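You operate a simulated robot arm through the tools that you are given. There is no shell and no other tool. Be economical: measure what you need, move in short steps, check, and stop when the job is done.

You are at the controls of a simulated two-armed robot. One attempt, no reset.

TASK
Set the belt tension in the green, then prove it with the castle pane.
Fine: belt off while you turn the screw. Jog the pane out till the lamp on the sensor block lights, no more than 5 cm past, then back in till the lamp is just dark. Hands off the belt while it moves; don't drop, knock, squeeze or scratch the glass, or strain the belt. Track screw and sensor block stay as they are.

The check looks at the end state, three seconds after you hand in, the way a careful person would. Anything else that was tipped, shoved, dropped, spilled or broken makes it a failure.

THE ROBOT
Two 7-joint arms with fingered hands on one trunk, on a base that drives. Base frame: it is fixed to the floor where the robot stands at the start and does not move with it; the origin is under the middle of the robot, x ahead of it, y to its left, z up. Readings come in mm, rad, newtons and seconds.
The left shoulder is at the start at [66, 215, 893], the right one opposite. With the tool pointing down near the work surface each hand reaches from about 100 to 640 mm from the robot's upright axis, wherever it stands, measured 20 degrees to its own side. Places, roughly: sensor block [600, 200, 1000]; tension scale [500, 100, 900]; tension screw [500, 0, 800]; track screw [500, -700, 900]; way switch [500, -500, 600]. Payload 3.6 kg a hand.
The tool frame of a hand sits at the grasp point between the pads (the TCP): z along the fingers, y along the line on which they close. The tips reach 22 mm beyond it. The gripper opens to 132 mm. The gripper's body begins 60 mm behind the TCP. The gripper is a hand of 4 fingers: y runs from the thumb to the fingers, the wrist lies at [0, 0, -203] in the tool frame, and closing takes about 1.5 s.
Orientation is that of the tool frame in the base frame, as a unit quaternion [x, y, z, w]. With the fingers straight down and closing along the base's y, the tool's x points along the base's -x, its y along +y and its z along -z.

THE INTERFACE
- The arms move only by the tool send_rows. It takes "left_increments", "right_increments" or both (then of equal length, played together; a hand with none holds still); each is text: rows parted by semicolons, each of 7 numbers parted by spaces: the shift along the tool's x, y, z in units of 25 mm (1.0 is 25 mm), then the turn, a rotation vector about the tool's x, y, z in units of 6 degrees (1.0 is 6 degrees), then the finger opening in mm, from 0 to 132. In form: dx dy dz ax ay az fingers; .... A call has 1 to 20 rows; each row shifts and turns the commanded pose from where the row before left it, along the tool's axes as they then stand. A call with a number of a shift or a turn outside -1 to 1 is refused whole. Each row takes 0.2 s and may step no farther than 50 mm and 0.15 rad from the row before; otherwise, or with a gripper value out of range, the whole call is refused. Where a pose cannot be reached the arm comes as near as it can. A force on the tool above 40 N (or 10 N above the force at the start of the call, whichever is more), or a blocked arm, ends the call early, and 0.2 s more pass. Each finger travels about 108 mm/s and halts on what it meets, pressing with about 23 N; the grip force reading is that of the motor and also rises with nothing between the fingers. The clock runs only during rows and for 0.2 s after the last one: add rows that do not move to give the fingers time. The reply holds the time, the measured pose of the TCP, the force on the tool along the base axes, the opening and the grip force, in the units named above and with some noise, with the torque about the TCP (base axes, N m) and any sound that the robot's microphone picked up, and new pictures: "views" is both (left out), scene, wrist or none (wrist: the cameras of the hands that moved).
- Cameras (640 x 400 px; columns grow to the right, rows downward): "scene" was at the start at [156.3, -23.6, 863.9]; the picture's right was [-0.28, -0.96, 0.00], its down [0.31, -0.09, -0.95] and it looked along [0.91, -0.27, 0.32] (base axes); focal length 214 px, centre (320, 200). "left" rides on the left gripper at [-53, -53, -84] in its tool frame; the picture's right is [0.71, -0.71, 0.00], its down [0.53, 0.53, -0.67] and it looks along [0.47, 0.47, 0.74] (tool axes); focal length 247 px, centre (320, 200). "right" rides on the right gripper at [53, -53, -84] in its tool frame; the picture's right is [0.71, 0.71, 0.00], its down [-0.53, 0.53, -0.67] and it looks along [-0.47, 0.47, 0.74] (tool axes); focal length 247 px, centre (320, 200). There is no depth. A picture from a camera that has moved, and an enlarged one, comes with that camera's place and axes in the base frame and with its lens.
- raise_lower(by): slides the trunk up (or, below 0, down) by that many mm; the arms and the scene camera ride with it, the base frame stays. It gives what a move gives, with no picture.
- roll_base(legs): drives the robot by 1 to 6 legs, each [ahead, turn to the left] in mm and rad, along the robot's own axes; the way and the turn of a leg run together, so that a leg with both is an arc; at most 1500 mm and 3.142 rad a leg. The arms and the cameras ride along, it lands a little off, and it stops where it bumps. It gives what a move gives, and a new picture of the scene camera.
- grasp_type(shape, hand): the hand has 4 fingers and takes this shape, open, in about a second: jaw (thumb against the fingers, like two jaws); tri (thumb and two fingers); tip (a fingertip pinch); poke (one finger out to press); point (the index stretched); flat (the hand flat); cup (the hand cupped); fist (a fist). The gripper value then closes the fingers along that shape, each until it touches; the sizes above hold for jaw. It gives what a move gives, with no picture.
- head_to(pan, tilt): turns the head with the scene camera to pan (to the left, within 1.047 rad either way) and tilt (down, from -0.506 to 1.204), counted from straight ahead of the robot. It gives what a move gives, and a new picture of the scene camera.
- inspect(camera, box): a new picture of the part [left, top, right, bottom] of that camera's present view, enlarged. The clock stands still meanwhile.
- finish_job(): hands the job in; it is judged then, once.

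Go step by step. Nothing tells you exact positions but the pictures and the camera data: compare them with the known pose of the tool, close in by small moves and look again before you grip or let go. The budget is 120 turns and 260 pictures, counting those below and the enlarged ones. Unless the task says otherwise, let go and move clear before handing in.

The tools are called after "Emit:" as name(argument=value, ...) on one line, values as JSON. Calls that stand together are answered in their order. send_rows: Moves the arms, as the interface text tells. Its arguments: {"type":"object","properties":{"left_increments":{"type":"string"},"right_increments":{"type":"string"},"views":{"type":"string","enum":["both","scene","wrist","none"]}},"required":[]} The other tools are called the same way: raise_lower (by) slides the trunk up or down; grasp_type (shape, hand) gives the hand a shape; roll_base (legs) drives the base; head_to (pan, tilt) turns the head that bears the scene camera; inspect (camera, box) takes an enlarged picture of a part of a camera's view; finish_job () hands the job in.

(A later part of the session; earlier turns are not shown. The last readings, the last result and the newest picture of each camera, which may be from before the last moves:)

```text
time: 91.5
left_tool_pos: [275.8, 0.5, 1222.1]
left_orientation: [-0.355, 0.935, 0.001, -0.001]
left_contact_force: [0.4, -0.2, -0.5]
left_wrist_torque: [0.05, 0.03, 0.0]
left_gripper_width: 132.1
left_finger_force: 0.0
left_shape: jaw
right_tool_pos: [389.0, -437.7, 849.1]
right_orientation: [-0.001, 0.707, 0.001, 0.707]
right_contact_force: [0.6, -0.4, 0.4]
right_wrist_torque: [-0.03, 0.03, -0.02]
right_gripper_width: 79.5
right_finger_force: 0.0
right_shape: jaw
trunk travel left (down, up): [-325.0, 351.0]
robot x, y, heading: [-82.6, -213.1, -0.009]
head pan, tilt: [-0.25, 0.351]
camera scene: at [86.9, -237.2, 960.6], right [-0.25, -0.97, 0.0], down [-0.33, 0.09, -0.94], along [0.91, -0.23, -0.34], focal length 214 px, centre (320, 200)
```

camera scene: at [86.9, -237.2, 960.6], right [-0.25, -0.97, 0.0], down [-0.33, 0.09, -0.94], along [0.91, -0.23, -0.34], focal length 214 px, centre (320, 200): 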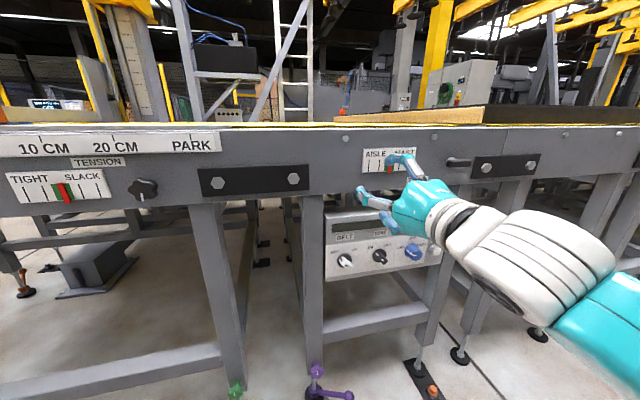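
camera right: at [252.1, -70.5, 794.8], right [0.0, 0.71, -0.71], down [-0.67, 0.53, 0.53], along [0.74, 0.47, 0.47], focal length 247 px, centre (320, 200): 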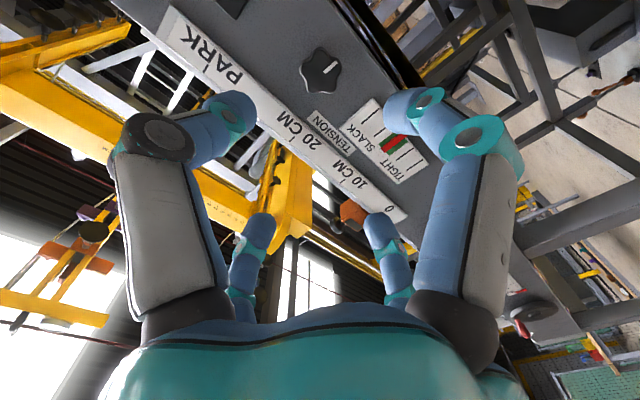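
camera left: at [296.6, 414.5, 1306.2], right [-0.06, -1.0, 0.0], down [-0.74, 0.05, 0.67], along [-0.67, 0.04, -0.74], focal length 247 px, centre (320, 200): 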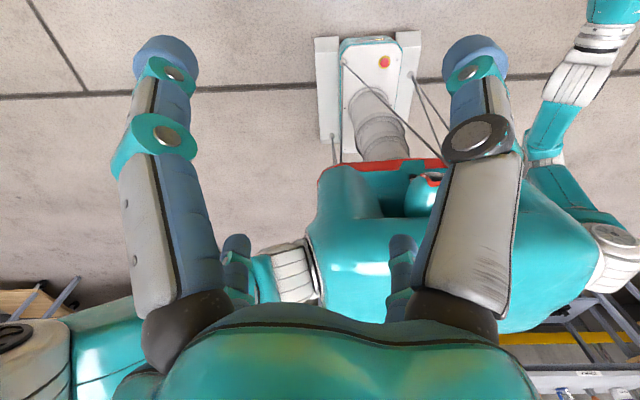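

The base is well placed for the control box. I'll zoom in on the controls, tension scale and lamp.

Emit:
inspect(camera="scene", box=[320, 200, 460, 290])

Emit:
inspect(camera="scene", box=[0, 150, 120, 220])

Emit:
head_to(pan=0.6, tilt=0.2)

Emit:
head_to(pan=-0.5, tilt=0.5)

Emit:
inspect(camera="scene", box=[230, 130, 390, 230])

```text
4.44 times, centred on (390, 245) of scene
camera zoom: at [86.9, -237.2, 960.6], right [-0.25, -0.97, 0.0], down [-0.33, 0.09, -0.94], along [0.91, -0.23, -0.34], focal length 953 px, centre (9, 0)
```

zoom: 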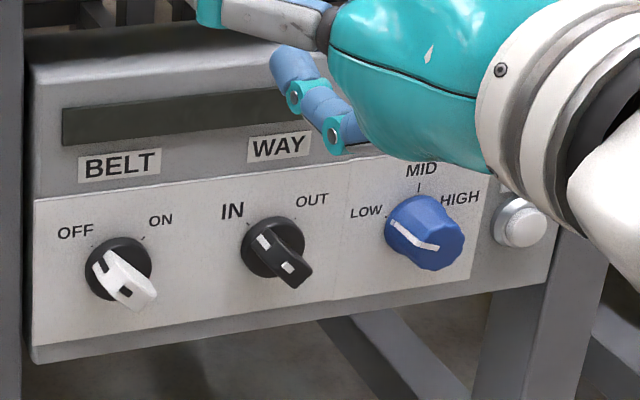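

```text
5.33 times, centred on (60, 185) of scene
camera zoom: at [86.9, -237.2, 960.6], right [-0.25, -0.97, 0.0], down [-0.33, 0.09, -0.94], along [0.91, -0.23, -0.34], focal length 1144 px, centre (1707, 280)
```

zoom: 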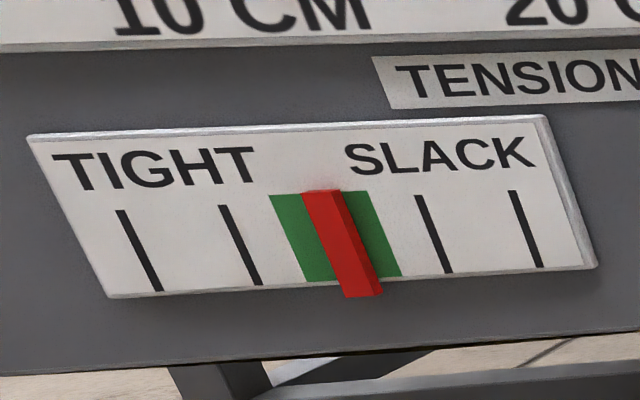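

```text
time: 92.7
left_tool_pos: [274.0, 1.2, 1223.0]
left_orientation: [-0.355, 0.935, 0.0, 0.0]
left_contact_force: [0.5, 0.8, 0.1]
left_wrist_torque: [-0.01, 0.03, -0.01]
left_gripper_width: 131.9
left_finger_force: 0.0
left_shape: jaw
right_tool_pos: [389.2, -438.4, 849.0]
right_orientation: [-0.001, 0.706, 0.003, 0.708]
right_contact_force: [-0.3, -0.8, -0.6]
right_wrist_torque: [-0.01, -0.01, 0.0]
right_gripper_width: 79.8
right_finger_force: 0.0
right_shape: jaw
trunk travel left (down, up): [-325.0, 351.0]
robot x, y, heading: [-83.5, -212.0, -0.003]
head pan, tilt: [0.6, 0.201]
camera scene: at [73.4, -161.4, 974.7], right [0.56, -0.83, 0.0], down [-0.17, -0.11, -0.98], along [0.81, 0.55, -0.2], focal length 214 px, centre (320, 200)
```

scene: 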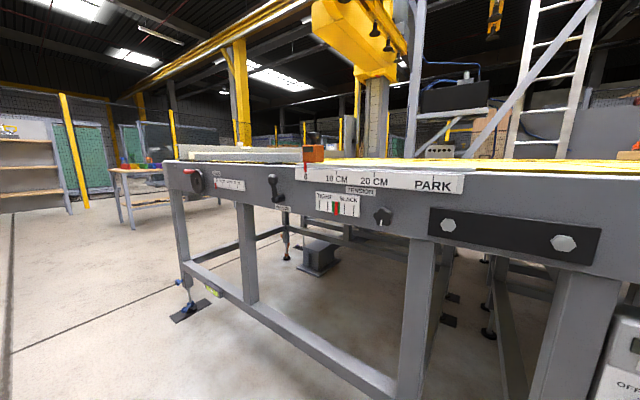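

```text
time: 94.0
left_tool_pos: [274.7, -0.4, 1221.4]
left_orientation: [-0.355, 0.935, 0.0, -0.001]
left_contact_force: [0.1, 0.2, 0.7]
left_wrist_torque: [0.0, 0.03, 0.0]
left_gripper_width: 132.0
left_finger_force: 0.0
left_shape: jaw
right_tool_pos: [389.3, -438.4, 849.3]
right_orientation: [-0.002, 0.707, 0.002, 0.708]
right_contact_force: [0.2, -0.6, -0.7]
right_wrist_torque: [0.03, 0.01, 0.01]
right_gripper_width: 79.8
right_finger_force: 0.0
right_shape: jaw
trunk travel left (down, up): [-325.0, 351.0]
robot x, y, heading: [-85.1, -213.4, -0.0]
head pan, tilt: [-0.499, 0.499]
camera scene: at [76.1, -257.6, 947.0], right [-0.48, -0.88, 0.0], down [-0.42, 0.23, -0.88], along [0.77, -0.42, -0.48], focal length 214 px, centre (320, 200)
```

scene: 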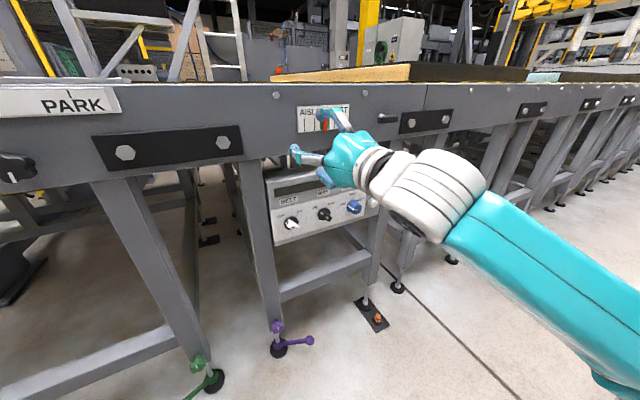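

```text
4.00 times, centred on (310, 180) of scene
camera zoom: at [76.1, -257.6, 947.0], right [-0.48, -0.88, 0.0], down [-0.42, 0.23, -0.88], along [0.77, -0.42, -0.48], focal length 858 px, centre (360, 280)
```

zoom: 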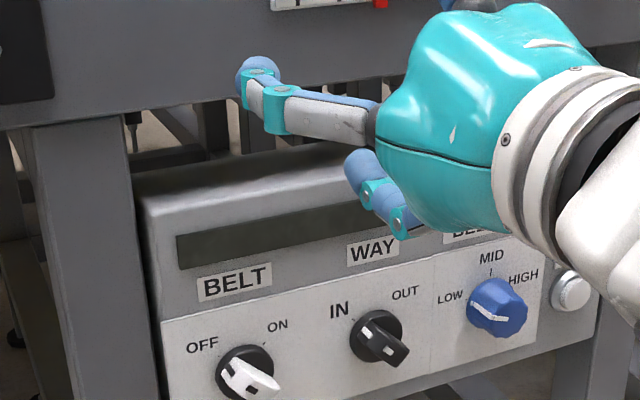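

The needle is in the green from both viewing sides. Next I'll bring the right hand in front of the WAY switch (about x=535, y=−520, z=610), rolled −45° to match its handle.

Emit:
send_rows(right_increments="1 -0.5 0 0 0 0 80;1 -0.5 0 0 0 0 80;1 -0.5 0 0 0 0 80;1 -0.5 0 0 0 0 80;1 -0.4 0 0 0 0 80;1 -0.4 0 0 0 0 80;1 -0.4 0 0 0 0 80;1 0 0 0 0 0 80;1 0 0.5 0 0 0 80;0.5 0 0.5 0 0 0 80;0 0 0.5 0 0 0 80;0 0 0.5 0 0 0 80;0 0 0 0 0 0 80")

Emit:
inspect(camera="scene", box=[230, 150, 410, 270])

```text
time: 96.8
left_tool_pos: [274.3, -0.3, 1221.9]
left_orientation: [-0.357, 0.934, 0.0, 0.0]
left_contact_force: [0.6, 0.1, 0.1]
left_wrist_torque: [0.01, 0.02, 0.01]
left_gripper_width: 131.8
left_finger_force: 0.1
left_shape: jaw
right_tool_pos: [439.3, -517.6, 611.7]
right_orientation: [-0.001, 0.707, 0.002, 0.708]
right_contact_force: [-1.0, 0.2, -0.4]
right_wrist_torque: [-0.02, 0.02, 0.0]
right_gripper_width: 79.8
right_finger_force: 0.1
right_shape: jaw
trunk travel left (down, up): [-325.0, 351.0]
robot x, y, heading: [-79.1, -210.9, 0.004]
head pan, tilt: [-0.499, 0.499]
camera scene: at [76.0, -257.7, 947.0], right [-0.48, -0.88, 0.0], down [-0.42, 0.23, -0.88], along [0.77, -0.42, -0.48], focal length 214 px, centre (320, 200)
camera right: at [356.5, -569.2, 556.9], right [0.0, 0.71, -0.71], down [-0.67, 0.52, 0.53], along [0.74, 0.47, 0.47], focal length 247 px, centre (320, 200)
```

scene: 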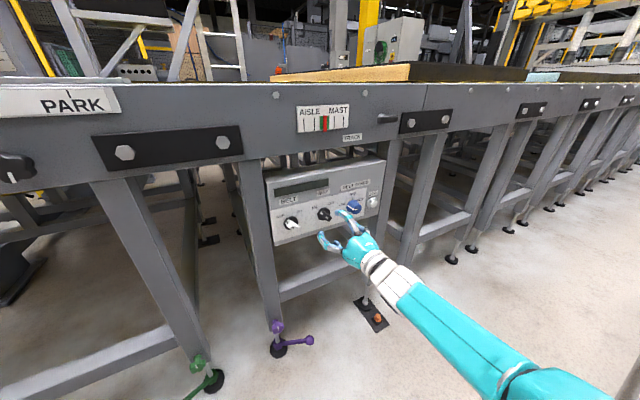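
right: 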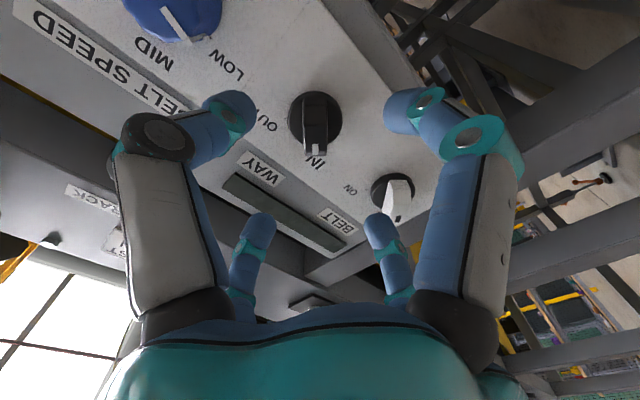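

```text
3.33 times, centred on (320, 210) of scene
camera zoom: at [76.0, -257.7, 947.0], right [-0.48, -0.88, 0.0], down [-0.42, 0.23, -0.88], along [0.77, -0.42, -0.48], focal length 715 px, centre (320, 167)
```

zoom: 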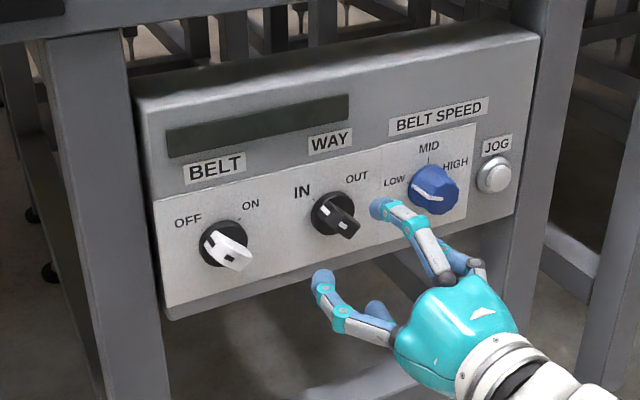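

The WAY switch is near (539, −515, 615). I'll roll −45° and approach partway.

Emit:
send_rows(right_increments="-0.12 0.1 0 0 0 0 80;0 0 0 0 0 -1 80;0 0 0 0 0 -1 80;0 0 0 0 0 -1 80;0 0 0 0 0 -1 80;0 0 0 0 0 -1 80;0 0 0 0 0 -1 80;0 0 0 0 0 -1 80;0 0 0 0 0 -0.5 80;0 0 0.7 0 0 0 80;0 0 0.7 0 0 0 80;0 0 0 0 0 0 80;0 0 0 0 0 0 80", views="wrist")

Emit:
inspect(camera="scene", box=[270, 160, 400, 250])

Emit:
inspect(camera="right", box=[220, 60, 420, 240])

```text
time: 99.7
left_tool_pos: [273.6, -0.5, 1222.0]
left_orientation: [-0.356, 0.935, 0.0, 0.0]
left_contact_force: [0.1, -0.2, 0.2]
left_wrist_torque: [0.0, -0.02, 0.0]
left_gripper_width: 132.2
left_finger_force: 0.1
left_shape: jaw
right_tool_pos: [476.1, -515.9, 614.5]
right_orientation: [-0.271, 0.652, -0.27, 0.655]
right_contact_force: [1.6, 0.5, -1.3]
right_wrist_torque: [0.01, -0.03, 0.0]
right_gripper_width: 79.7
right_finger_force: 0.0
right_shape: jaw
trunk travel left (down, up): [-325.0, 351.0]
robot x, y, heading: [-80.4, -213.4, -0.005]
head pan, tilt: [-0.499, 0.499]
camera right: at [393.1, -590.9, 614.3], right [0.0, 0.0, -1.0], down [-0.67, 0.74, 0.0], along [0.74, 0.67, 0.0], focal length 247 px, centre (320, 200)
```

right: 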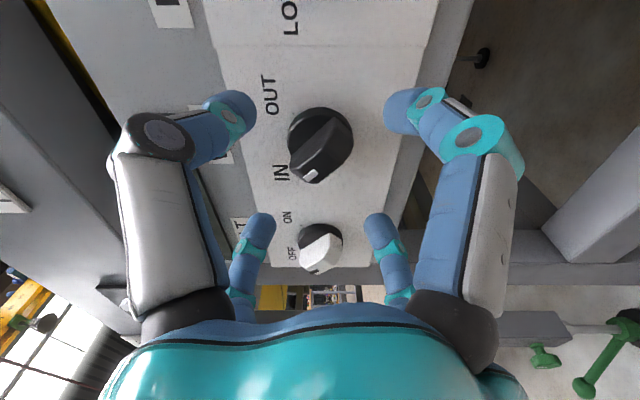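

```text
4.44 times, centred on (335, 205) of scene
camera zoom: at [76.1, -257.7, 947.0], right [-0.48, -0.88, 0.0], down [-0.42, 0.23, -0.88], along [0.77, -0.42, -0.48], focal length 953 px, centre (253, 178)
```

zoom: 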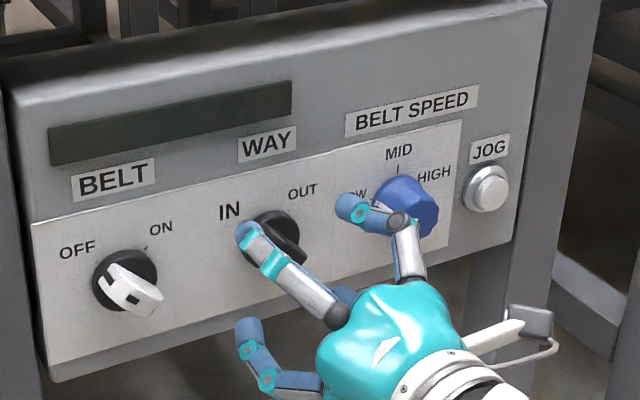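

```text
2.22 times, centred on (320, 150) of right
camera zoom: at [393.1, -590.9, 614.3], right [0.0, 0.0, -1.0], down [-0.67, 0.74, 0.0], along [0.74, 0.67, 0.0], focal length 549 px, centre (320, 311)
```

zoom: 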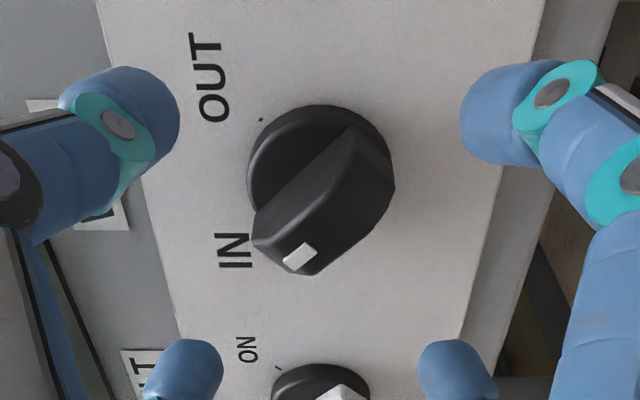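

The fingers line up with the handle. I'll advance to about x=505 and close.

Emit:
send_rows(right_increments="-0.08 0.08 0.6 0 0 0 80;0 0 0.6 0 0 0 70;0 0 0 0 0 0 60;0 0 0 0 0 0 60", views="wrist")

Emit:
inspect(camera="right", box=[220, 60, 420, 240])

```text
time: 100.7
left_tool_pos: [274.6, 0.2, 1222.4]
left_orientation: [-0.355, 0.935, 0.0, 0.0]
left_contact_force: [0.4, -0.3, -0.2]
left_wrist_torque: [0.06, -0.01, 0.0]
left_gripper_width: 131.7
left_finger_force: 0.0
left_shape: jaw
right_tool_pos: [504.5, -512.3, 616.9]
right_orientation: [-0.271, 0.652, -0.269, 0.655]
right_contact_force: [-0.5, 0.1, 0.3]
right_wrist_torque: [0.03, 0.02, 0.0]
right_gripper_width: 60.6
right_finger_force: 0.0
right_shape: jaw
trunk travel left (down, up): [-325.0, 351.0]
robot x, y, heading: [-76.9, -214.6, -0.002]
head pan, tilt: [-0.499, 0.499]
camera right: at [422.3, -587.4, 615.6], right [0.0, 0.0, -1.0], down [-0.67, 0.74, 0.0], along [0.74, 0.67, 0.0], focal length 247 px, centre (320, 200)
```

right: 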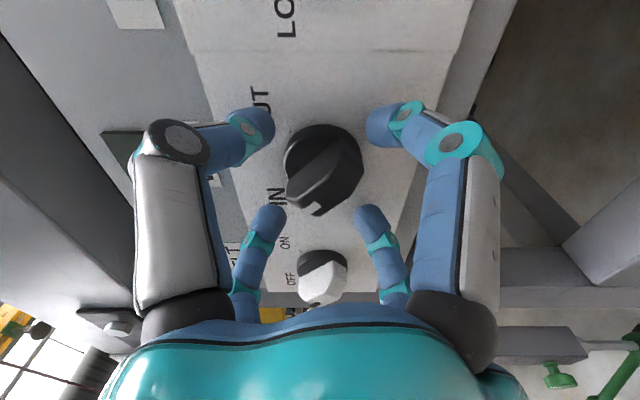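

```text
2.22 times, centred on (320, 150) of right
camera zoom: at [422.3, -587.4, 615.6], right [0.0, 0.0, -1.0], down [-0.67, 0.74, 0.0], along [0.74, 0.67, 0.0], focal length 549 px, centre (320, 311)
```

zoom: 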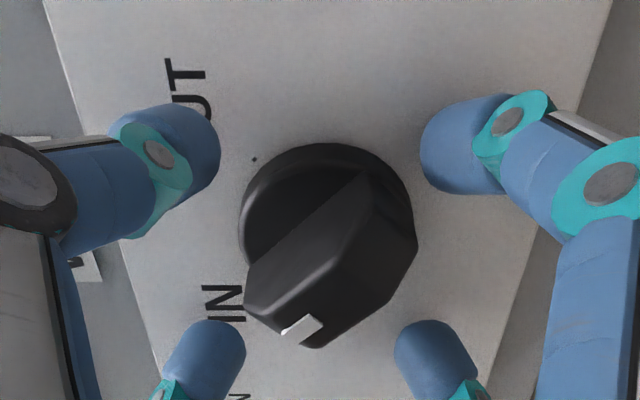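

Emit:
send_rows(right_increments="0.05 0.05 0.2 0 0 0 50;0 0 0 0 0 0 40;0 0 0 0 0 0 30;0 0 0 0 0 0 20;0 0 0 0 0 0 12;0 0 0 0 0 0 12", views="wrist")

Emit:
inspect(camera="right", box=[220, 60, 420, 240])

```text
time: 102.0
left_tool_pos: [274.9, 1.2, 1221.6]
left_orientation: [-0.356, 0.934, 0.0, 0.0]
left_contact_force: [-1.1, 0.0, -0.4]
left_wrist_torque: [0.01, -0.02, 0.0]
left_gripper_width: 131.9
left_finger_force: 0.0
left_shape: jaw
right_tool_pos: [512.0, -512.6, 614.8]
right_orientation: [-0.271, 0.652, -0.269, 0.655]
right_contact_force: [2.2, 4.2, -0.3]
right_wrist_torque: [0.03, -0.03, -0.08]
right_gripper_width: 36.4
right_finger_force: 22.7
right_shape: jaw
trunk travel left (down, up): [-325.0, 351.0]
robot x, y, heading: [-80.3, -212.2, -0.002]
head pan, tilt: [-0.499, 0.499]
camera right: at [428.5, -586.6, 614.0], right [0.0, 0.0, -1.0], down [-0.67, 0.74, 0.0], along [0.74, 0.67, 0.0], focal length 247 px, centre (320, 200)
```

right: 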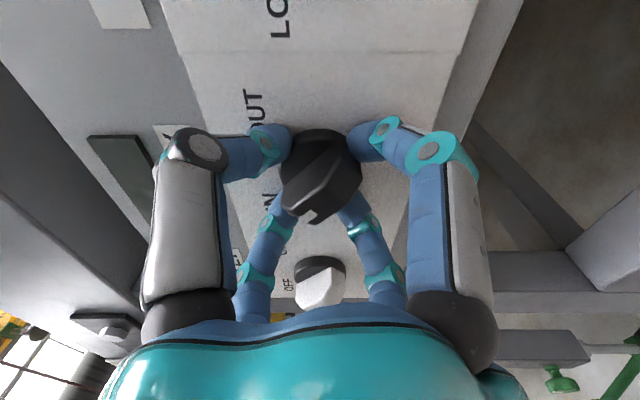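

```text
2.22 times, centred on (320, 150) of right
camera zoom: at [428.5, -586.6, 614.0], right [0.0, 0.0, -1.0], down [-0.67, 0.74, 0.0], along [0.74, 0.67, 0.0], focal length 549 px, centre (320, 311)
```

zoom: 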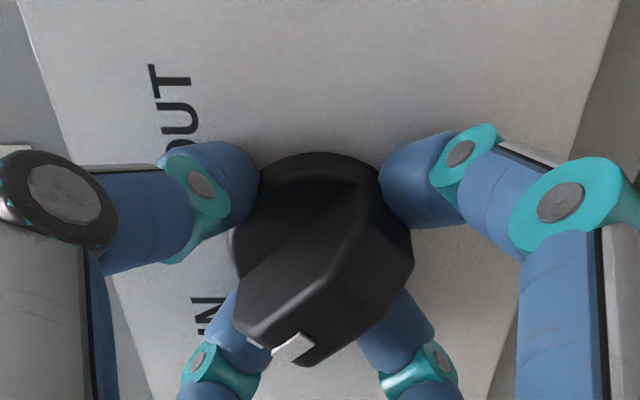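

The switch is gripped. I'll turn it clockwise toward OUT and check.

Emit:
send_rows(right_increments="0 0 0 0 0 1 12;0 0 0 0 0 1 12;0 0 0 0 0 1 12;0 0 0 0 0 1 12;0 0 0 0 0 1 12;0 0 0 0 0 1 12;0 0 0 0 0 1 12;0 0 0 0 0 1 12;0 0 0 0 0 1 12;0 0 0 0 0 1 12;0 0 0 0 0 0 12", views="wrist")

Emit:
inspect(camera="right", box=[220, 60, 420, 240])

```text
time: 104.5
left_tool_pos: [273.4, 0.5, 1223.5]
left_orientation: [-0.355, 0.935, 0.001, 0.0]
left_contact_force: [-0.4, 0.1, -0.2]
left_wrist_torque: [-0.01, -0.02, 0.0]
left_gripper_width: 132.1
left_finger_force: 0.0
left_shape: jaw
right_tool_pos: [511.4, -512.7, 618.5]
right_orientation: [0.092, 0.697, 0.094, 0.705]
right_contact_force: [7.9, -14.4, 20.7]
right_wrist_torque: [-0.18, -0.38, -0.44]
right_gripper_width: 36.1
right_finger_force: 22.7
right_shape: jaw
trunk travel left (down, up): [-325.0, 351.0]
robot x, y, heading: [-80.3, -211.4, -0.002]
head pan, tilt: [-0.499, 0.499]
camera right: at [428.5, -550.5, 551.8], right [0.0, 0.87, -0.5], down [-0.68, 0.37, 0.64], along [0.74, 0.34, 0.59], focal length 247 px, centre (320, 200)
```

right: 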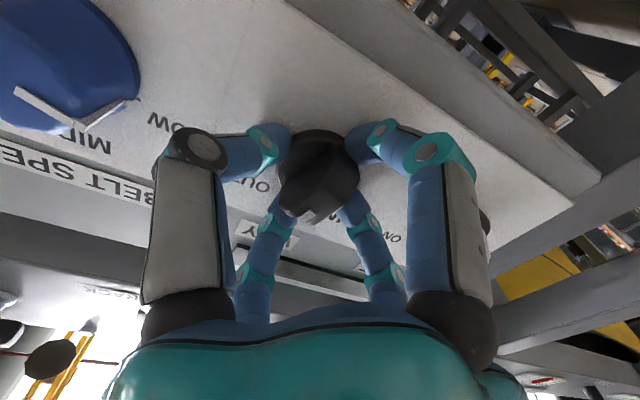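

```text
2.22 times, centred on (320, 150) of right
camera zoom: at [428.5, -550.5, 551.8], right [0.0, 0.87, -0.5], down [-0.68, 0.37, 0.64], along [0.74, 0.34, 0.59], focal length 549 px, centre (320, 311)
```

zoom: 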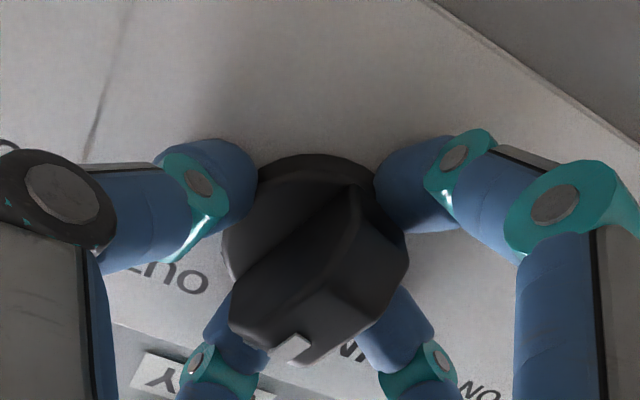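

The knob turns with the hand (60° so far). I'll continue toward the OUT mark.

Emit:
send_rows(right_increments="0 0 0 0 0 1 12;0 0 0 0 0 1 12;0 0 0 0 0 1 12;0 0 0 0 0 1 12;0 0 0 0 0 1 12;0 0 0 0 0 0 60;0 0 0 0 0 0 80;0 0 0 0 0 0 80;0 0 -1 0 0 0 80;0 0 -1 0 0 0 80;0 0 -1 0 0 0 80;0 0 0 0 0 0 80", views="scene")

Emit:
inspect(camera="scene", box=[270, 160, 400, 250])

Emit:
inspect(camera="right", box=[220, 60, 420, 240])

```text
time: 107.0
left_tool_pos: [274.1, -0.1, 1222.6]
left_orientation: [-0.356, 0.935, 0.0, 0.001]
left_contact_force: [-0.2, -0.2, -0.6]
left_wrist_torque: [0.07, -0.02, 0.0]
left_gripper_width: 132.1
left_finger_force: 0.0
left_shape: jaw
right_tool_pos: [434.4, -510.0, 613.3]
right_orientation: [0.268, 0.653, 0.273, 0.653]
right_contact_force: [0.2, 0.3, -0.6]
right_wrist_torque: [0.0, -0.01, 0.0]
right_gripper_width: 79.4
right_finger_force: 0.1
right_shape: jaw
trunk travel left (down, up): [-325.0, 351.0]
robot x, y, heading: [-80.7, -210.5, -0.002]
head pan, tilt: [-0.499, 0.499]
camera scene: at [76.2, -257.6, 947.0], right [-0.48, -0.88, 0.0], down [-0.42, 0.23, -0.88], along [0.77, -0.42, -0.48], focal length 214 px, centre (320, 200)
```

scene: 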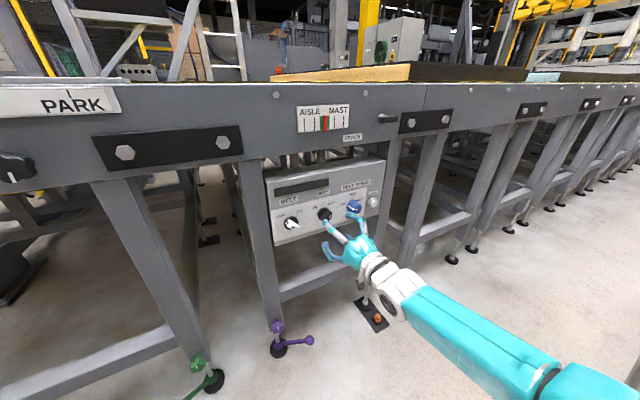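

```text
4.44 times, centred on (335, 205) of scene
camera zoom: at [76.2, -257.6, 947.0], right [-0.48, -0.88, 0.0], down [-0.42, 0.23, -0.88], along [0.77, -0.42, -0.48], focal length 953 px, centre (253, 178)
```

zoom: 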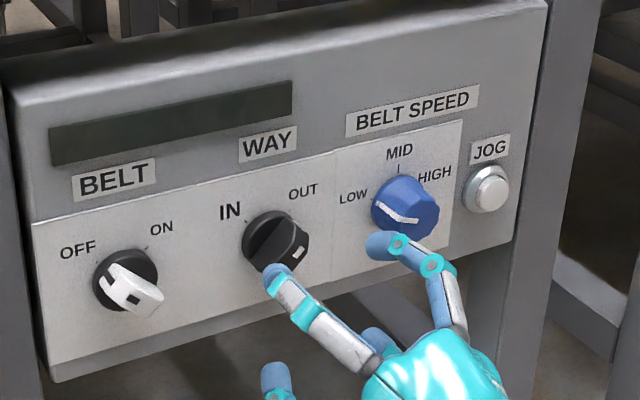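

```text
2.22 times, centred on (320, 150) of right
camera zoom: at [350.4, -509.4, 536.5], right [0.0, 1.0, 0.0], down [-0.67, 0.0, 0.74], along [0.74, 0.0, 0.67], focal length 549 px, centre (320, 311)
```

zoom: 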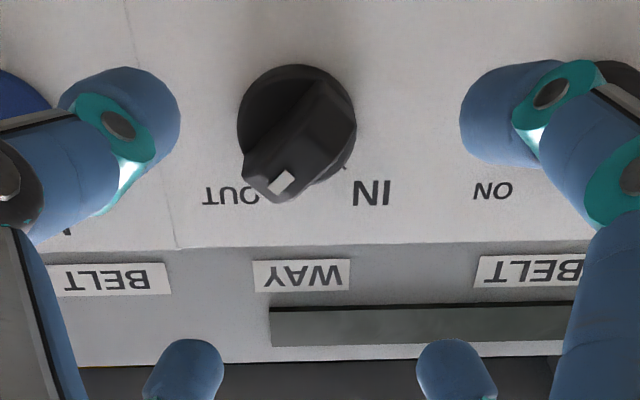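

WAY now points to OUT. I'll move the hand to the JOG button and form a poke finger.

Emit:
send_rows(right_increments="0 0 -0.5 0 0 -1 80;0 0 0 0 0 -1 80;0 0 0 0 0 -1 80;0 0 0 0 0 -1 80;0 0 0 0 0 -1 80;0 0 0 0 0 -1 80;0 0 0 0 0 -1 80;0 0 0 0 0 -0.5 80;0 -1 0 0 0 0 80;0 -1 0 0 0 0 80;0 -1 0 0 0 0 80;0 -1 0 0 0 0 80;0 -1 0 0 0 0 80;0 -1 0 0 0 0 80;0 -1 0 0 0 0 80;0 0 0 0 0 0 80;0 0 0 0 0 0 80", views="none")

Emit:
grasp_type(hand="right", shape="poke")

Emit:
inspect(camera="right", box=[0, 0, 640, 400])

Emit:
inspect(camera="scene", box=[270, 150, 430, 250])

```text
time: 110.7
left_tool_pos: [274.6, 0.4, 1221.4]
left_orientation: [-0.356, 0.935, -0.001, 0.0]
left_contact_force: [0.8, 0.4, -0.2]
left_wrist_torque: [0.04, 0.0, 0.01]
left_gripper_width: 131.9
left_finger_force: 0.1
left_shape: jaw
right_tool_pos: [423.8, -688.0, 615.5]
right_orientation: [-0.002, 0.707, 0.003, 0.708]
right_contact_force: [0.1, -0.1, 0.6]
right_wrist_torque: [0.0, -0.01, 0.03]
right_gripper_width: 79.5
right_finger_force: 0.0
right_shape: jaw
trunk travel left (down, up): [-325.0, 351.0]
robot x, y, heading: [-82.5, -213.6, -0.002]
head pan, tilt: [-0.499, 0.499]
```

```text
time: 111.5
left_tool_pos: [273.7, 0.0, 1221.4]
left_orientation: [-0.356, 0.935, -0.001, 0.0]
left_contact_force: [0.3, 0.4, 0.0]
left_wrist_torque: [0.0, 0.03, -0.02]
left_gripper_width: 131.9
left_finger_force: 0.1
left_shape: jaw
right_tool_pos: [423.1, -687.9, 615.1]
right_orientation: [-0.001, 0.707, 0.002, 0.708]
right_contact_force: [0.0, -0.6, -0.2]
right_wrist_torque: [0.0, 0.02, -0.03]
right_gripper_width: 0.2
right_finger_force: 0.1
right_shape: poke
trunk travel left (down, up): [-325.0, 351.0]
robot x, y, heading: [-80.0, -215.1, 0.002]
head pan, tilt: [-0.499, 0.499]
```

```text
1.00 times, centred on (320, 200) of right
camera zoom: at [340.5, -740.4, 561.8], right [0.0, 0.71, -0.71], down [-0.67, 0.52, 0.53], along [0.74, 0.47, 0.47], focal length 247 px, centre (320, 200)
```

zoom: 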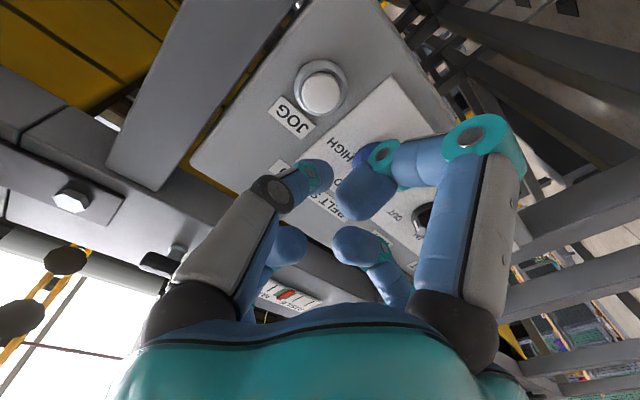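

```text
4.00 times, centred on (350, 200) of scene
camera zoom: at [76.1, -257.7, 947.0], right [-0.48, -0.88, 0.0], down [-0.42, 0.23, -0.88], along [0.77, -0.42, -0.48], focal length 858 px, centre (200, 200)
```

zoom: 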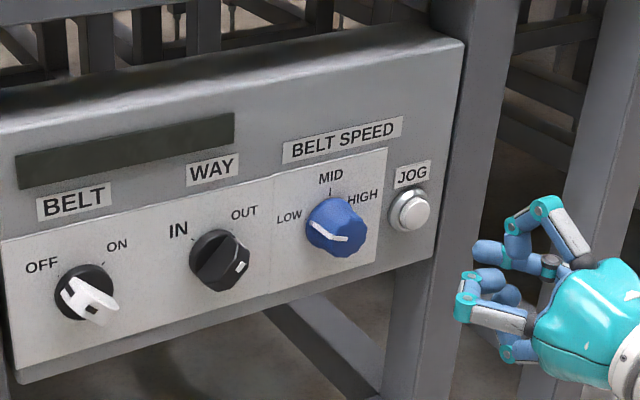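

The poke shape looks curled. I'll check the point shape.

Emit:
grasp_type(hand="right", shape="point")

Emit:
inspect(camera="right", box=[0, 0, 640, 400])

Emit:
inspect(camera="scene", box=[300, 150, 460, 250])

```text
time: 112.5
left_tool_pos: [274.0, -0.2, 1222.7]
left_orientation: [-0.356, 0.935, 0.0, 0.0]
left_contact_force: [0.0, -0.3, 0.3]
left_wrist_torque: [-0.03, 0.0, 0.0]
left_gripper_width: 132.0
left_finger_force: 0.1
left_shape: jaw
right_tool_pos: [422.8, -687.5, 616.3]
right_orientation: [-0.001, 0.706, 0.001, 0.708]
right_contact_force: [-1.3, 0.0, 0.5]
right_wrist_torque: [-0.01, 0.01, -0.01]
right_gripper_width: 126.0
right_finger_force: 0.1
right_shape: point
trunk travel left (down, up): [-325.0, 351.0]
robot x, y, heading: [-82.7, -210.6, -0.005]
head pan, tilt: [-0.499, 0.499]
```

```text
1.00 times, centred on (320, 200) of right
camera zoom: at [340.5, -740.4, 561.8], right [0.0, 0.71, -0.71], down [-0.67, 0.52, 0.53], along [0.74, 0.47, 0.47], focal length 247 px, centre (320, 200)
```

zoom: 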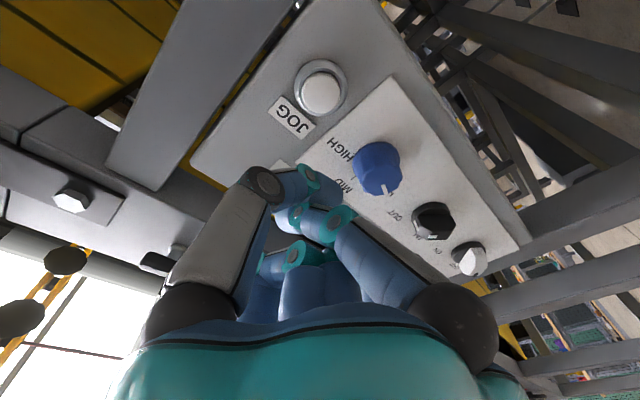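

```text
4.00 times, centred on (380, 200) of scene
camera zoom: at [76.1, -257.7, 947.0], right [-0.48, -0.88, 0.0], down [-0.42, 0.23, -0.88], along [0.77, -0.42, -0.48], focal length 858 px, centre (80, 200)
```

zoom: 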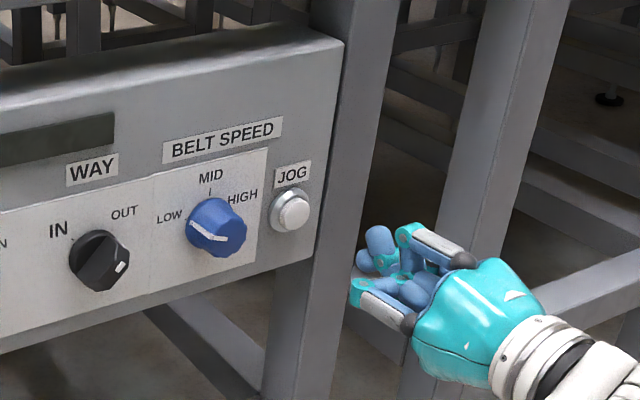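

Neither shape suits. I'll go back to jaw and close the fingers fully as a blunt poker, then aim at the JOG button near (525, −696, 604).

Emit:
grasp_type(hand="right", shape="jaw")

Emit:
send_rows(right_increments="0.2 -0.15 0 0 0 0 60;0.2 -0.15 0 0 0 0 0;0 0 0 0 0 0 0;0 0 0 0 0 0 0;0 0 0 0 0 0 0;0 0 0 0 0 0 0;0 0 0.7 0 0 0 0;0 0 0.7 0 0 0 0;0 0 0 0 0 0 0", views="wrist")

Emit:
inspect(camera="scene", box=[300, 150, 460, 250])

```text
time: 113.3
left_tool_pos: [274.1, 0.5, 1223.0]
left_orientation: [-0.356, 0.934, -0.001, 0.0]
left_contact_force: [-0.3, 0.3, -0.3]
left_wrist_torque: [0.04, 0.04, 0.0]
left_gripper_width: 132.3
left_finger_force: 0.1
left_shape: jaw
right_tool_pos: [423.7, -687.6, 617.0]
right_orientation: [-0.001, 0.707, 0.001, 0.707]
right_contact_force: [0.3, 0.0, 0.2]
right_wrist_torque: [-0.05, 0.0, -0.01]
right_gripper_width: 131.8
right_finger_force: 0.0
right_shape: jaw
trunk travel left (down, up): [-325.0, 351.0]
robot x, y, heading: [-84.1, -211.8, -0.003]
head pan, tilt: [-0.499, 0.499]
```

```text
time: 115.3
left_tool_pos: [274.2, 1.3, 1222.2]
left_orientation: [-0.356, 0.934, 0.0, 0.0]
left_contact_force: [-0.7, -0.5, 0.0]
left_wrist_torque: [0.01, 0.02, 0.02]
left_gripper_width: 132.2
left_finger_force: 0.0
left_shape: jaw
right_tool_pos: [459.2, -694.9, 605.5]
right_orientation: [-0.001, 0.707, 0.002, 0.707]
right_contact_force: [-0.2, 0.7, 0.2]
right_wrist_torque: [-0.01, 0.0, 0.04]
right_gripper_width: 0.1
right_finger_force: 22.9
right_shape: jaw
trunk travel left (down, up): [-325.0, 351.0]
robot x, y, heading: [-80.7, -210.1, -0.0]
head pan, tilt: [-0.499, 0.499]
camera right: at [376.0, -747.6, 550.2], right [0.0, 0.71, -0.71], down [-0.67, 0.52, 0.53], along [0.74, 0.47, 0.47], focal length 247 px, centre (320, 200)
```

right: 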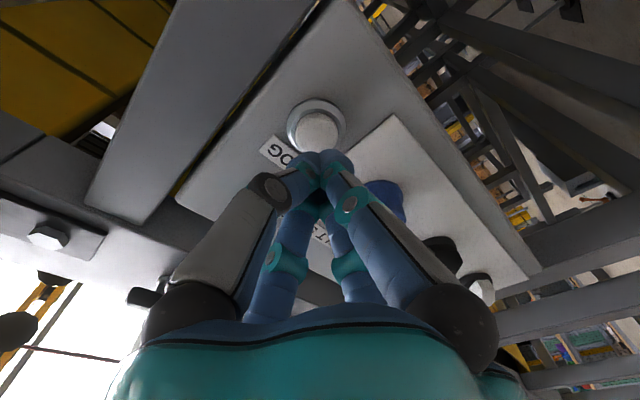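

```text
4.00 times, centred on (380, 200) of scene
camera zoom: at [76.0, -257.7, 947.0], right [-0.48, -0.88, 0.0], down [-0.42, 0.23, -0.88], along [0.77, -0.42, -0.48], focal length 858 px, centre (80, 200)
```

zoom: 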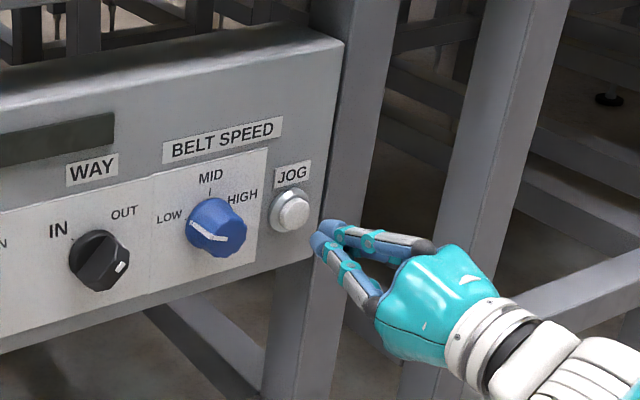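

The fingertips are lined up. I'll turn the head to the sensor and pane, then advance to just before contact.

Emit:
head_to(pan=0.7, tilt=0.1)

Emit:
send_rows(right_increments="0 0 0.7 0 0 0 0;0 0 0.5 0 0 0 0;0 0 0 0 0 0 0", views="wrist")

Emit:
inspect(camera="scene", box=[200, 120, 400, 245])

```text
time: 116.8
left_tool_pos: [274.9, 0.1, 1222.2]
left_orientation: [-0.356, 0.934, 0.0, 0.0]
left_contact_force: [0.2, -0.7, 0.3]
left_wrist_torque: [-0.04, 0.01, 0.01]
left_gripper_width: 131.9
left_finger_force: 0.0
left_shape: jaw
right_tool_pos: [459.0, -694.6, 603.7]
right_orientation: [-0.001, 0.707, 0.001, 0.708]
right_contact_force: [-0.3, 0.2, 0.7]
right_wrist_torque: [-0.02, -0.04, 0.03]
right_gripper_width: 0.3
right_finger_force: 23.2
right_shape: jaw
trunk travel left (down, up): [-325.0, 351.0]
robot x, y, heading: [-80.8, -213.4, 0.0]
head pan, tilt: [0.7, 0.099]
camera scene: at [67.0, -154.9, 984.1], right [0.64, -0.77, 0.0], down [-0.08, -0.06, -0.99], along [0.76, 0.64, -0.1], focal length 214 px, centre (320, 200)
```

scene: 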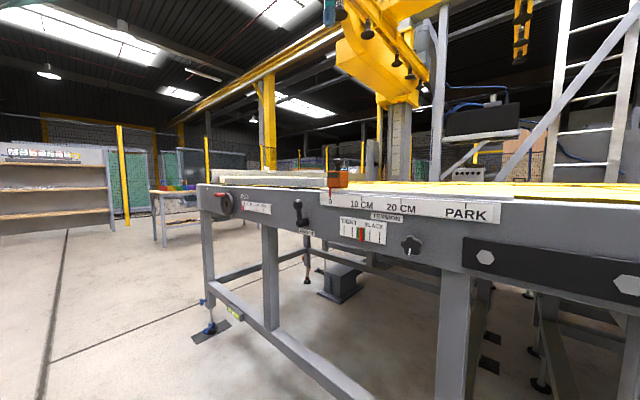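

```text
time: 117.5
left_tool_pos: [274.3, 1.2, 1222.2]
left_orientation: [-0.356, 0.935, 0.0, 0.001]
left_contact_force: [-1.3, 0.1, -0.4]
left_wrist_torque: [0.0, 0.02, 0.0]
left_gripper_width: 132.2
left_finger_force: 0.0
left_shape: jaw
right_tool_pos: [489.2, -694.5, 604.0]
right_orientation: [-0.002, 0.707, 0.002, 0.707]
right_contact_force: [-0.9, 0.9, 0.5]
right_wrist_torque: [0.0, 0.0, -0.01]
right_gripper_width: 0.0
right_finger_force: 23.3
right_shape: jaw
trunk travel left (down, up): [-325.0, 351.0]
robot x, y, heading: [-83.9, -209.1, -0.008]
head pan, tilt: [0.7, 0.099]
camera right: at [405.9, -747.5, 550.3], right [0.0, 0.71, -0.71], down [-0.67, 0.52, 0.53], along [0.74, 0.47, 0.47], focal length 247 px, centre (320, 200)
```

right: 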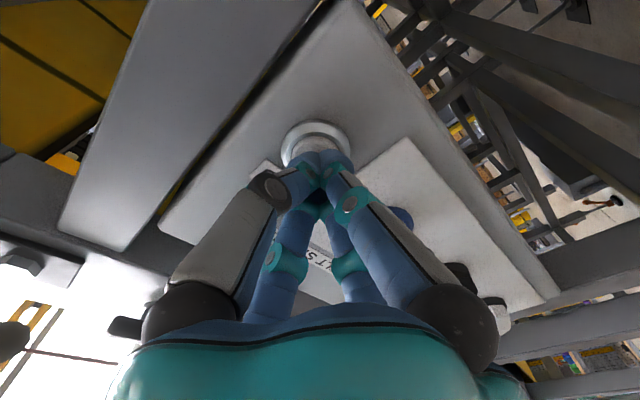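

```text
3.20 times, centred on (300, 182) of scene
camera zoom: at [66.9, -154.9, 984.1], right [0.64, -0.77, 0.0], down [-0.08, -0.06, -0.99], along [0.76, 0.64, -0.1], focal length 686 px, centre (384, 256)
```

zoom: 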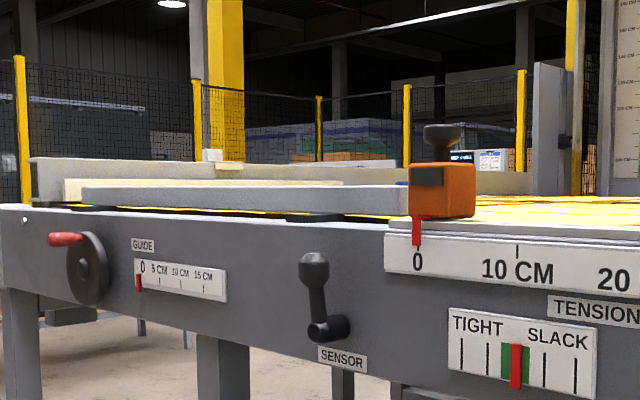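

The lamp face is dark and visible. To see the pane as well, I'll turn the left hand so its camera looks over the belt.

Emit:
send_rows(left_increments="0 0 0 0 0 1 132;0 0 0 0 0 1 132;0 0 0 0 0 1 132;0 0 0 0 0 1 132;0 0 0 0 0 1 132;0 0 0 0 0 1 132;0 0 0 0 0 1 132;0 0 0 0 0 1 132;0 0 0 0 0 1 132;0 0 0 0 0 1 132;0 0 0 0 0 1 132;0 0 0 0 0 1 132;0 0 0 0 0 1 132;0 0 0 0 0 1 132;0 0 0 0 0 1 132;0 0 0 0 0 1 132;0 0 0 0 0 1 132;0 0 0 0 0 1 132;0 0 0 0 0 1 132;0 0 0 0 0 1 132", views="wrist")

```text
time: 121.8
left_tool_pos: [272.5, 0.7, 1222.8]
left_orientation: [0.632, 0.775, 0.0, 0.0]
left_contact_force: [0.2, -0.1, 0.8]
left_wrist_torque: [0.0, -0.04, -0.02]
left_gripper_width: 131.9
left_finger_force: 0.0
left_shape: jaw
right_tool_pos: [488.9, -694.9, 604.6]
right_orientation: [-0.002, 0.707, 0.003, 0.707]
right_contact_force: [-0.3, -0.1, 0.3]
right_wrist_torque: [0.02, -0.02, 0.03]
right_gripper_width: 0.0
right_finger_force: 23.0
right_shape: jaw
trunk travel left (down, up): [-325.0, 351.0]
robot x, y, heading: [-78.6, -210.8, 0.001]
head pan, tilt: [0.7, 0.099]
camera left: at [231.3, -63.7, 1307.0], right [-0.83, 0.55, 0.0], down [0.41, 0.62, 0.67], along [0.37, 0.56, -0.74], focal length 247 px, centre (320, 200)
```

left: 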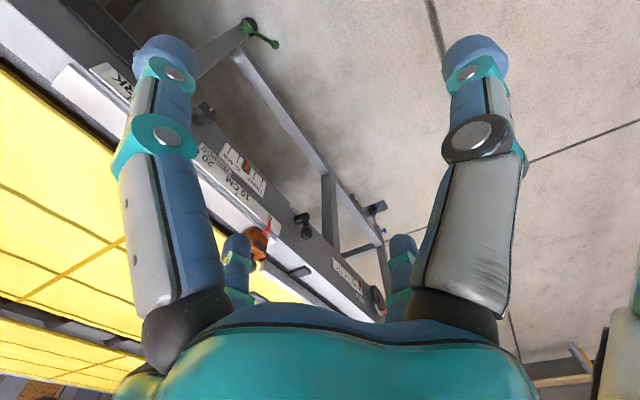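

The view is blocked by the hand itself. I'll move the left hand forward, high above the table edge, to see the pane.

Emit:
send_rows(left_increments="0 0.9 0 0 0 0 132;0 0.9 0 0 0 0 132;0 0.9 0 0 0 0 132;0 0.9 0 0 0 0 132;0 0.9 0 0 0 0 132;0 0.9 0 0 0 0 132;0 0.9 0 0 0 0 132;0 0.9 0 0 0 0 132;0 0.9 0 0 0 0 132;0 0.9 0 0 0 0 132;0 0.9 0 0 0 0 132;0 0.9 0 0 0 0 132;0 0 0 0 0 0 132;0 0 0 0 0 0 132")

```text
time: 124.8
left_tool_pos: [449.5, 36.9, 1224.8]
left_orientation: [0.631, 0.775, 0.0, 0.001]
left_contact_force: [0.3, 0.8, 0.0]
left_wrist_torque: [0.0, 0.01, 0.02]
left_gripper_width: 131.9
left_finger_force: 0.0
left_shape: jaw
left hand out of reach, approached as far as the arm can: row 9, 10, 11, 12
right_tool_pos: [489.2, -694.1, 604.6]
right_orientation: [-0.001, 0.706, 0.003, 0.708]
right_contact_force: [-0.8, 0.0, 0.0]
right_wrist_torque: [0.02, 0.0, 0.0]
right_gripper_width: 0.0
right_finger_force: 23.0
right_shape: jaw
trunk travel left (down, up): [-325.0, 351.0]
robot x, y, heading: [-83.9, -210.3, -0.003]
head pan, tilt: [0.7, 0.099]
camera scene: at [67.0, -154.9, 984.1], right [0.64, -0.77, 0.0], down [-0.08, -0.06, -0.99], along [0.76, 0.64, -0.1], focal length 214 px, centre (320, 200)
camera left: at [406.6, -27.6, 1309.8], right [-0.84, 0.55, 0.0], down [0.41, 0.62, 0.67], along [0.37, 0.56, -0.74], focal length 247 px, centre (320, 200)
```

scene: 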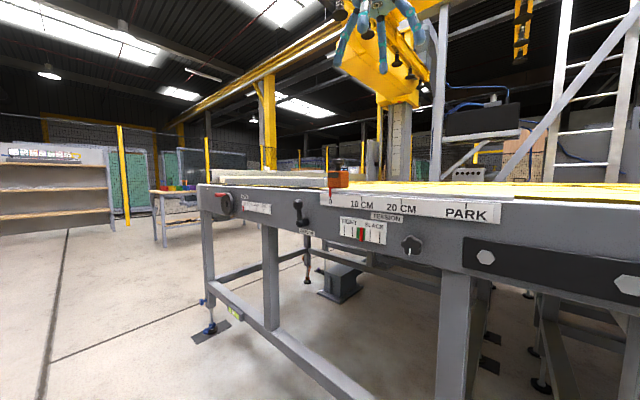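
left: 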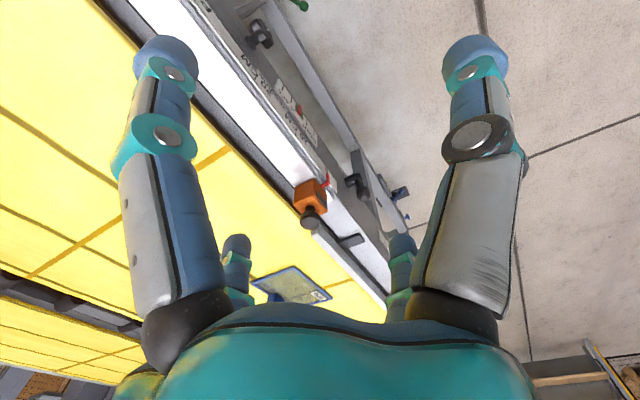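

The left camera now shows the pane and sensor block. I'll do a first brief press of JOG.

Emit:
send_rows(right_increments="0 0 0.4 0 0 0 0;0 0 0.4 0 0 0 0;0 0 -0.8 0 0 0 0", views="none")

Emit:
inspect(camera="left", box=[220, 150, 400, 310])

```text
time: 125.3
left_tool_pos: [445.1, 35.6, 1228.1]
left_orientation: [0.633, 0.774, 0.001, 0.001]
left_contact_force: [0.6, 0.0, 0.9]
left_wrist_torque: [-0.01, -0.01, -0.02]
left_gripper_width: 132.0
left_finger_force: 0.0
left_shape: jaw
right_tool_pos: [493.3, -696.9, 595.8]
right_orientation: [0.001, 0.71, 0.002, 0.704]
right_contact_force: [-16.6, 2.3, 0.5]
right_wrist_torque: [-0.01, -0.23, 0.07]
right_gripper_width: 0.0
right_finger_force: 22.9
right_shape: jaw
trunk travel left (down, up): [-325.0, 351.0]
robot x, y, heading: [-83.2, -212.1, -0.006]
head pan, tilt: [0.7, 0.099]
heard: click
stopped in row 2 (right hand): the force on the tool passed its limit (the readings are from after the stop); the commanded pose is now the measured one
```

```text
2.50 times, centred on (310, 230) of left
camera zoom: at [402.5, -27.9, 1311.5], right [-0.84, 0.55, 0.0], down [0.41, 0.62, 0.67], along [0.37, 0.56, -0.74], focal length 617 px, centre (345, 125)
```

zoom: 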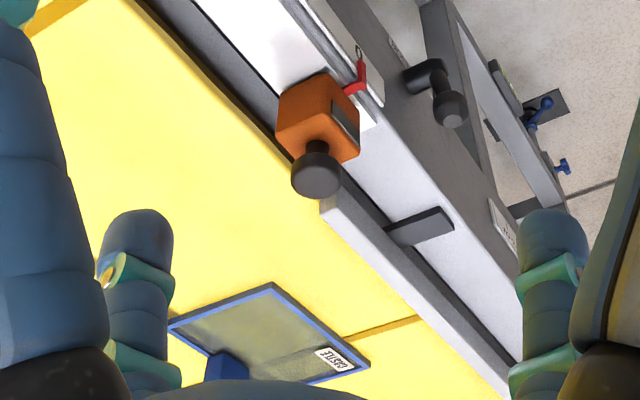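

I heard a click and the finger may still be pressing. I'll retract 10 mm and compare the pane.

Emit:
send_rows(right_increments="-0.3 0 -0.5 0 0 0 0", views="none")

Emit:
inspect(camera="left", box=[220, 150, 400, 310])

```text
time: 125.7
left_tool_pos: [448.4, 36.8, 1224.9]
left_orientation: [0.633, 0.774, 0.0, 0.001]
left_contact_force: [-1.1, -1.0, 0.0]
left_wrist_torque: [-0.03, 0.02, -0.01]
left_gripper_width: 131.8
left_finger_force: 0.0
left_shape: jaw
right_tool_pos: [488.4, -695.8, 610.5]
right_orientation: [-0.001, 0.707, 0.003, 0.708]
right_contact_force: [-1.6, -0.4, 0.3]
right_wrist_torque: [-0.02, 0.04, -0.03]
right_gripper_width: 0.1
right_finger_force: 23.3
right_shape: jaw
trunk travel left (down, up): [-325.0, 351.0]
robot x, y, heading: [-82.0, -212.0, -0.005]
head pan, tilt: [0.7, 0.099]
```

```text
2.50 times, centred on (310, 230) of left
camera zoom: at [406.2, -27.7, 1310.3], right [-0.84, 0.55, 0.0], down [0.41, 0.62, 0.67], along [0.37, 0.56, -0.74], focal length 617 px, centre (345, 125)
```

zoom: 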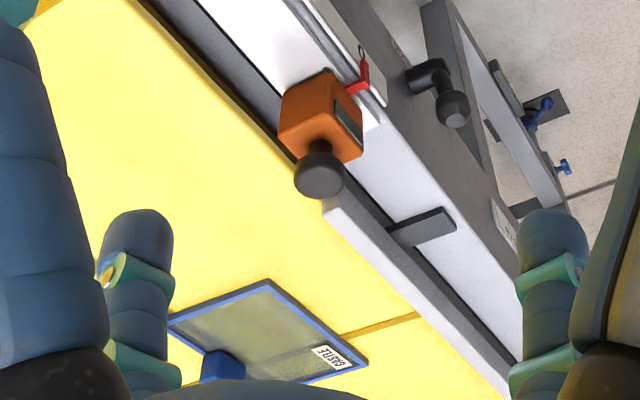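

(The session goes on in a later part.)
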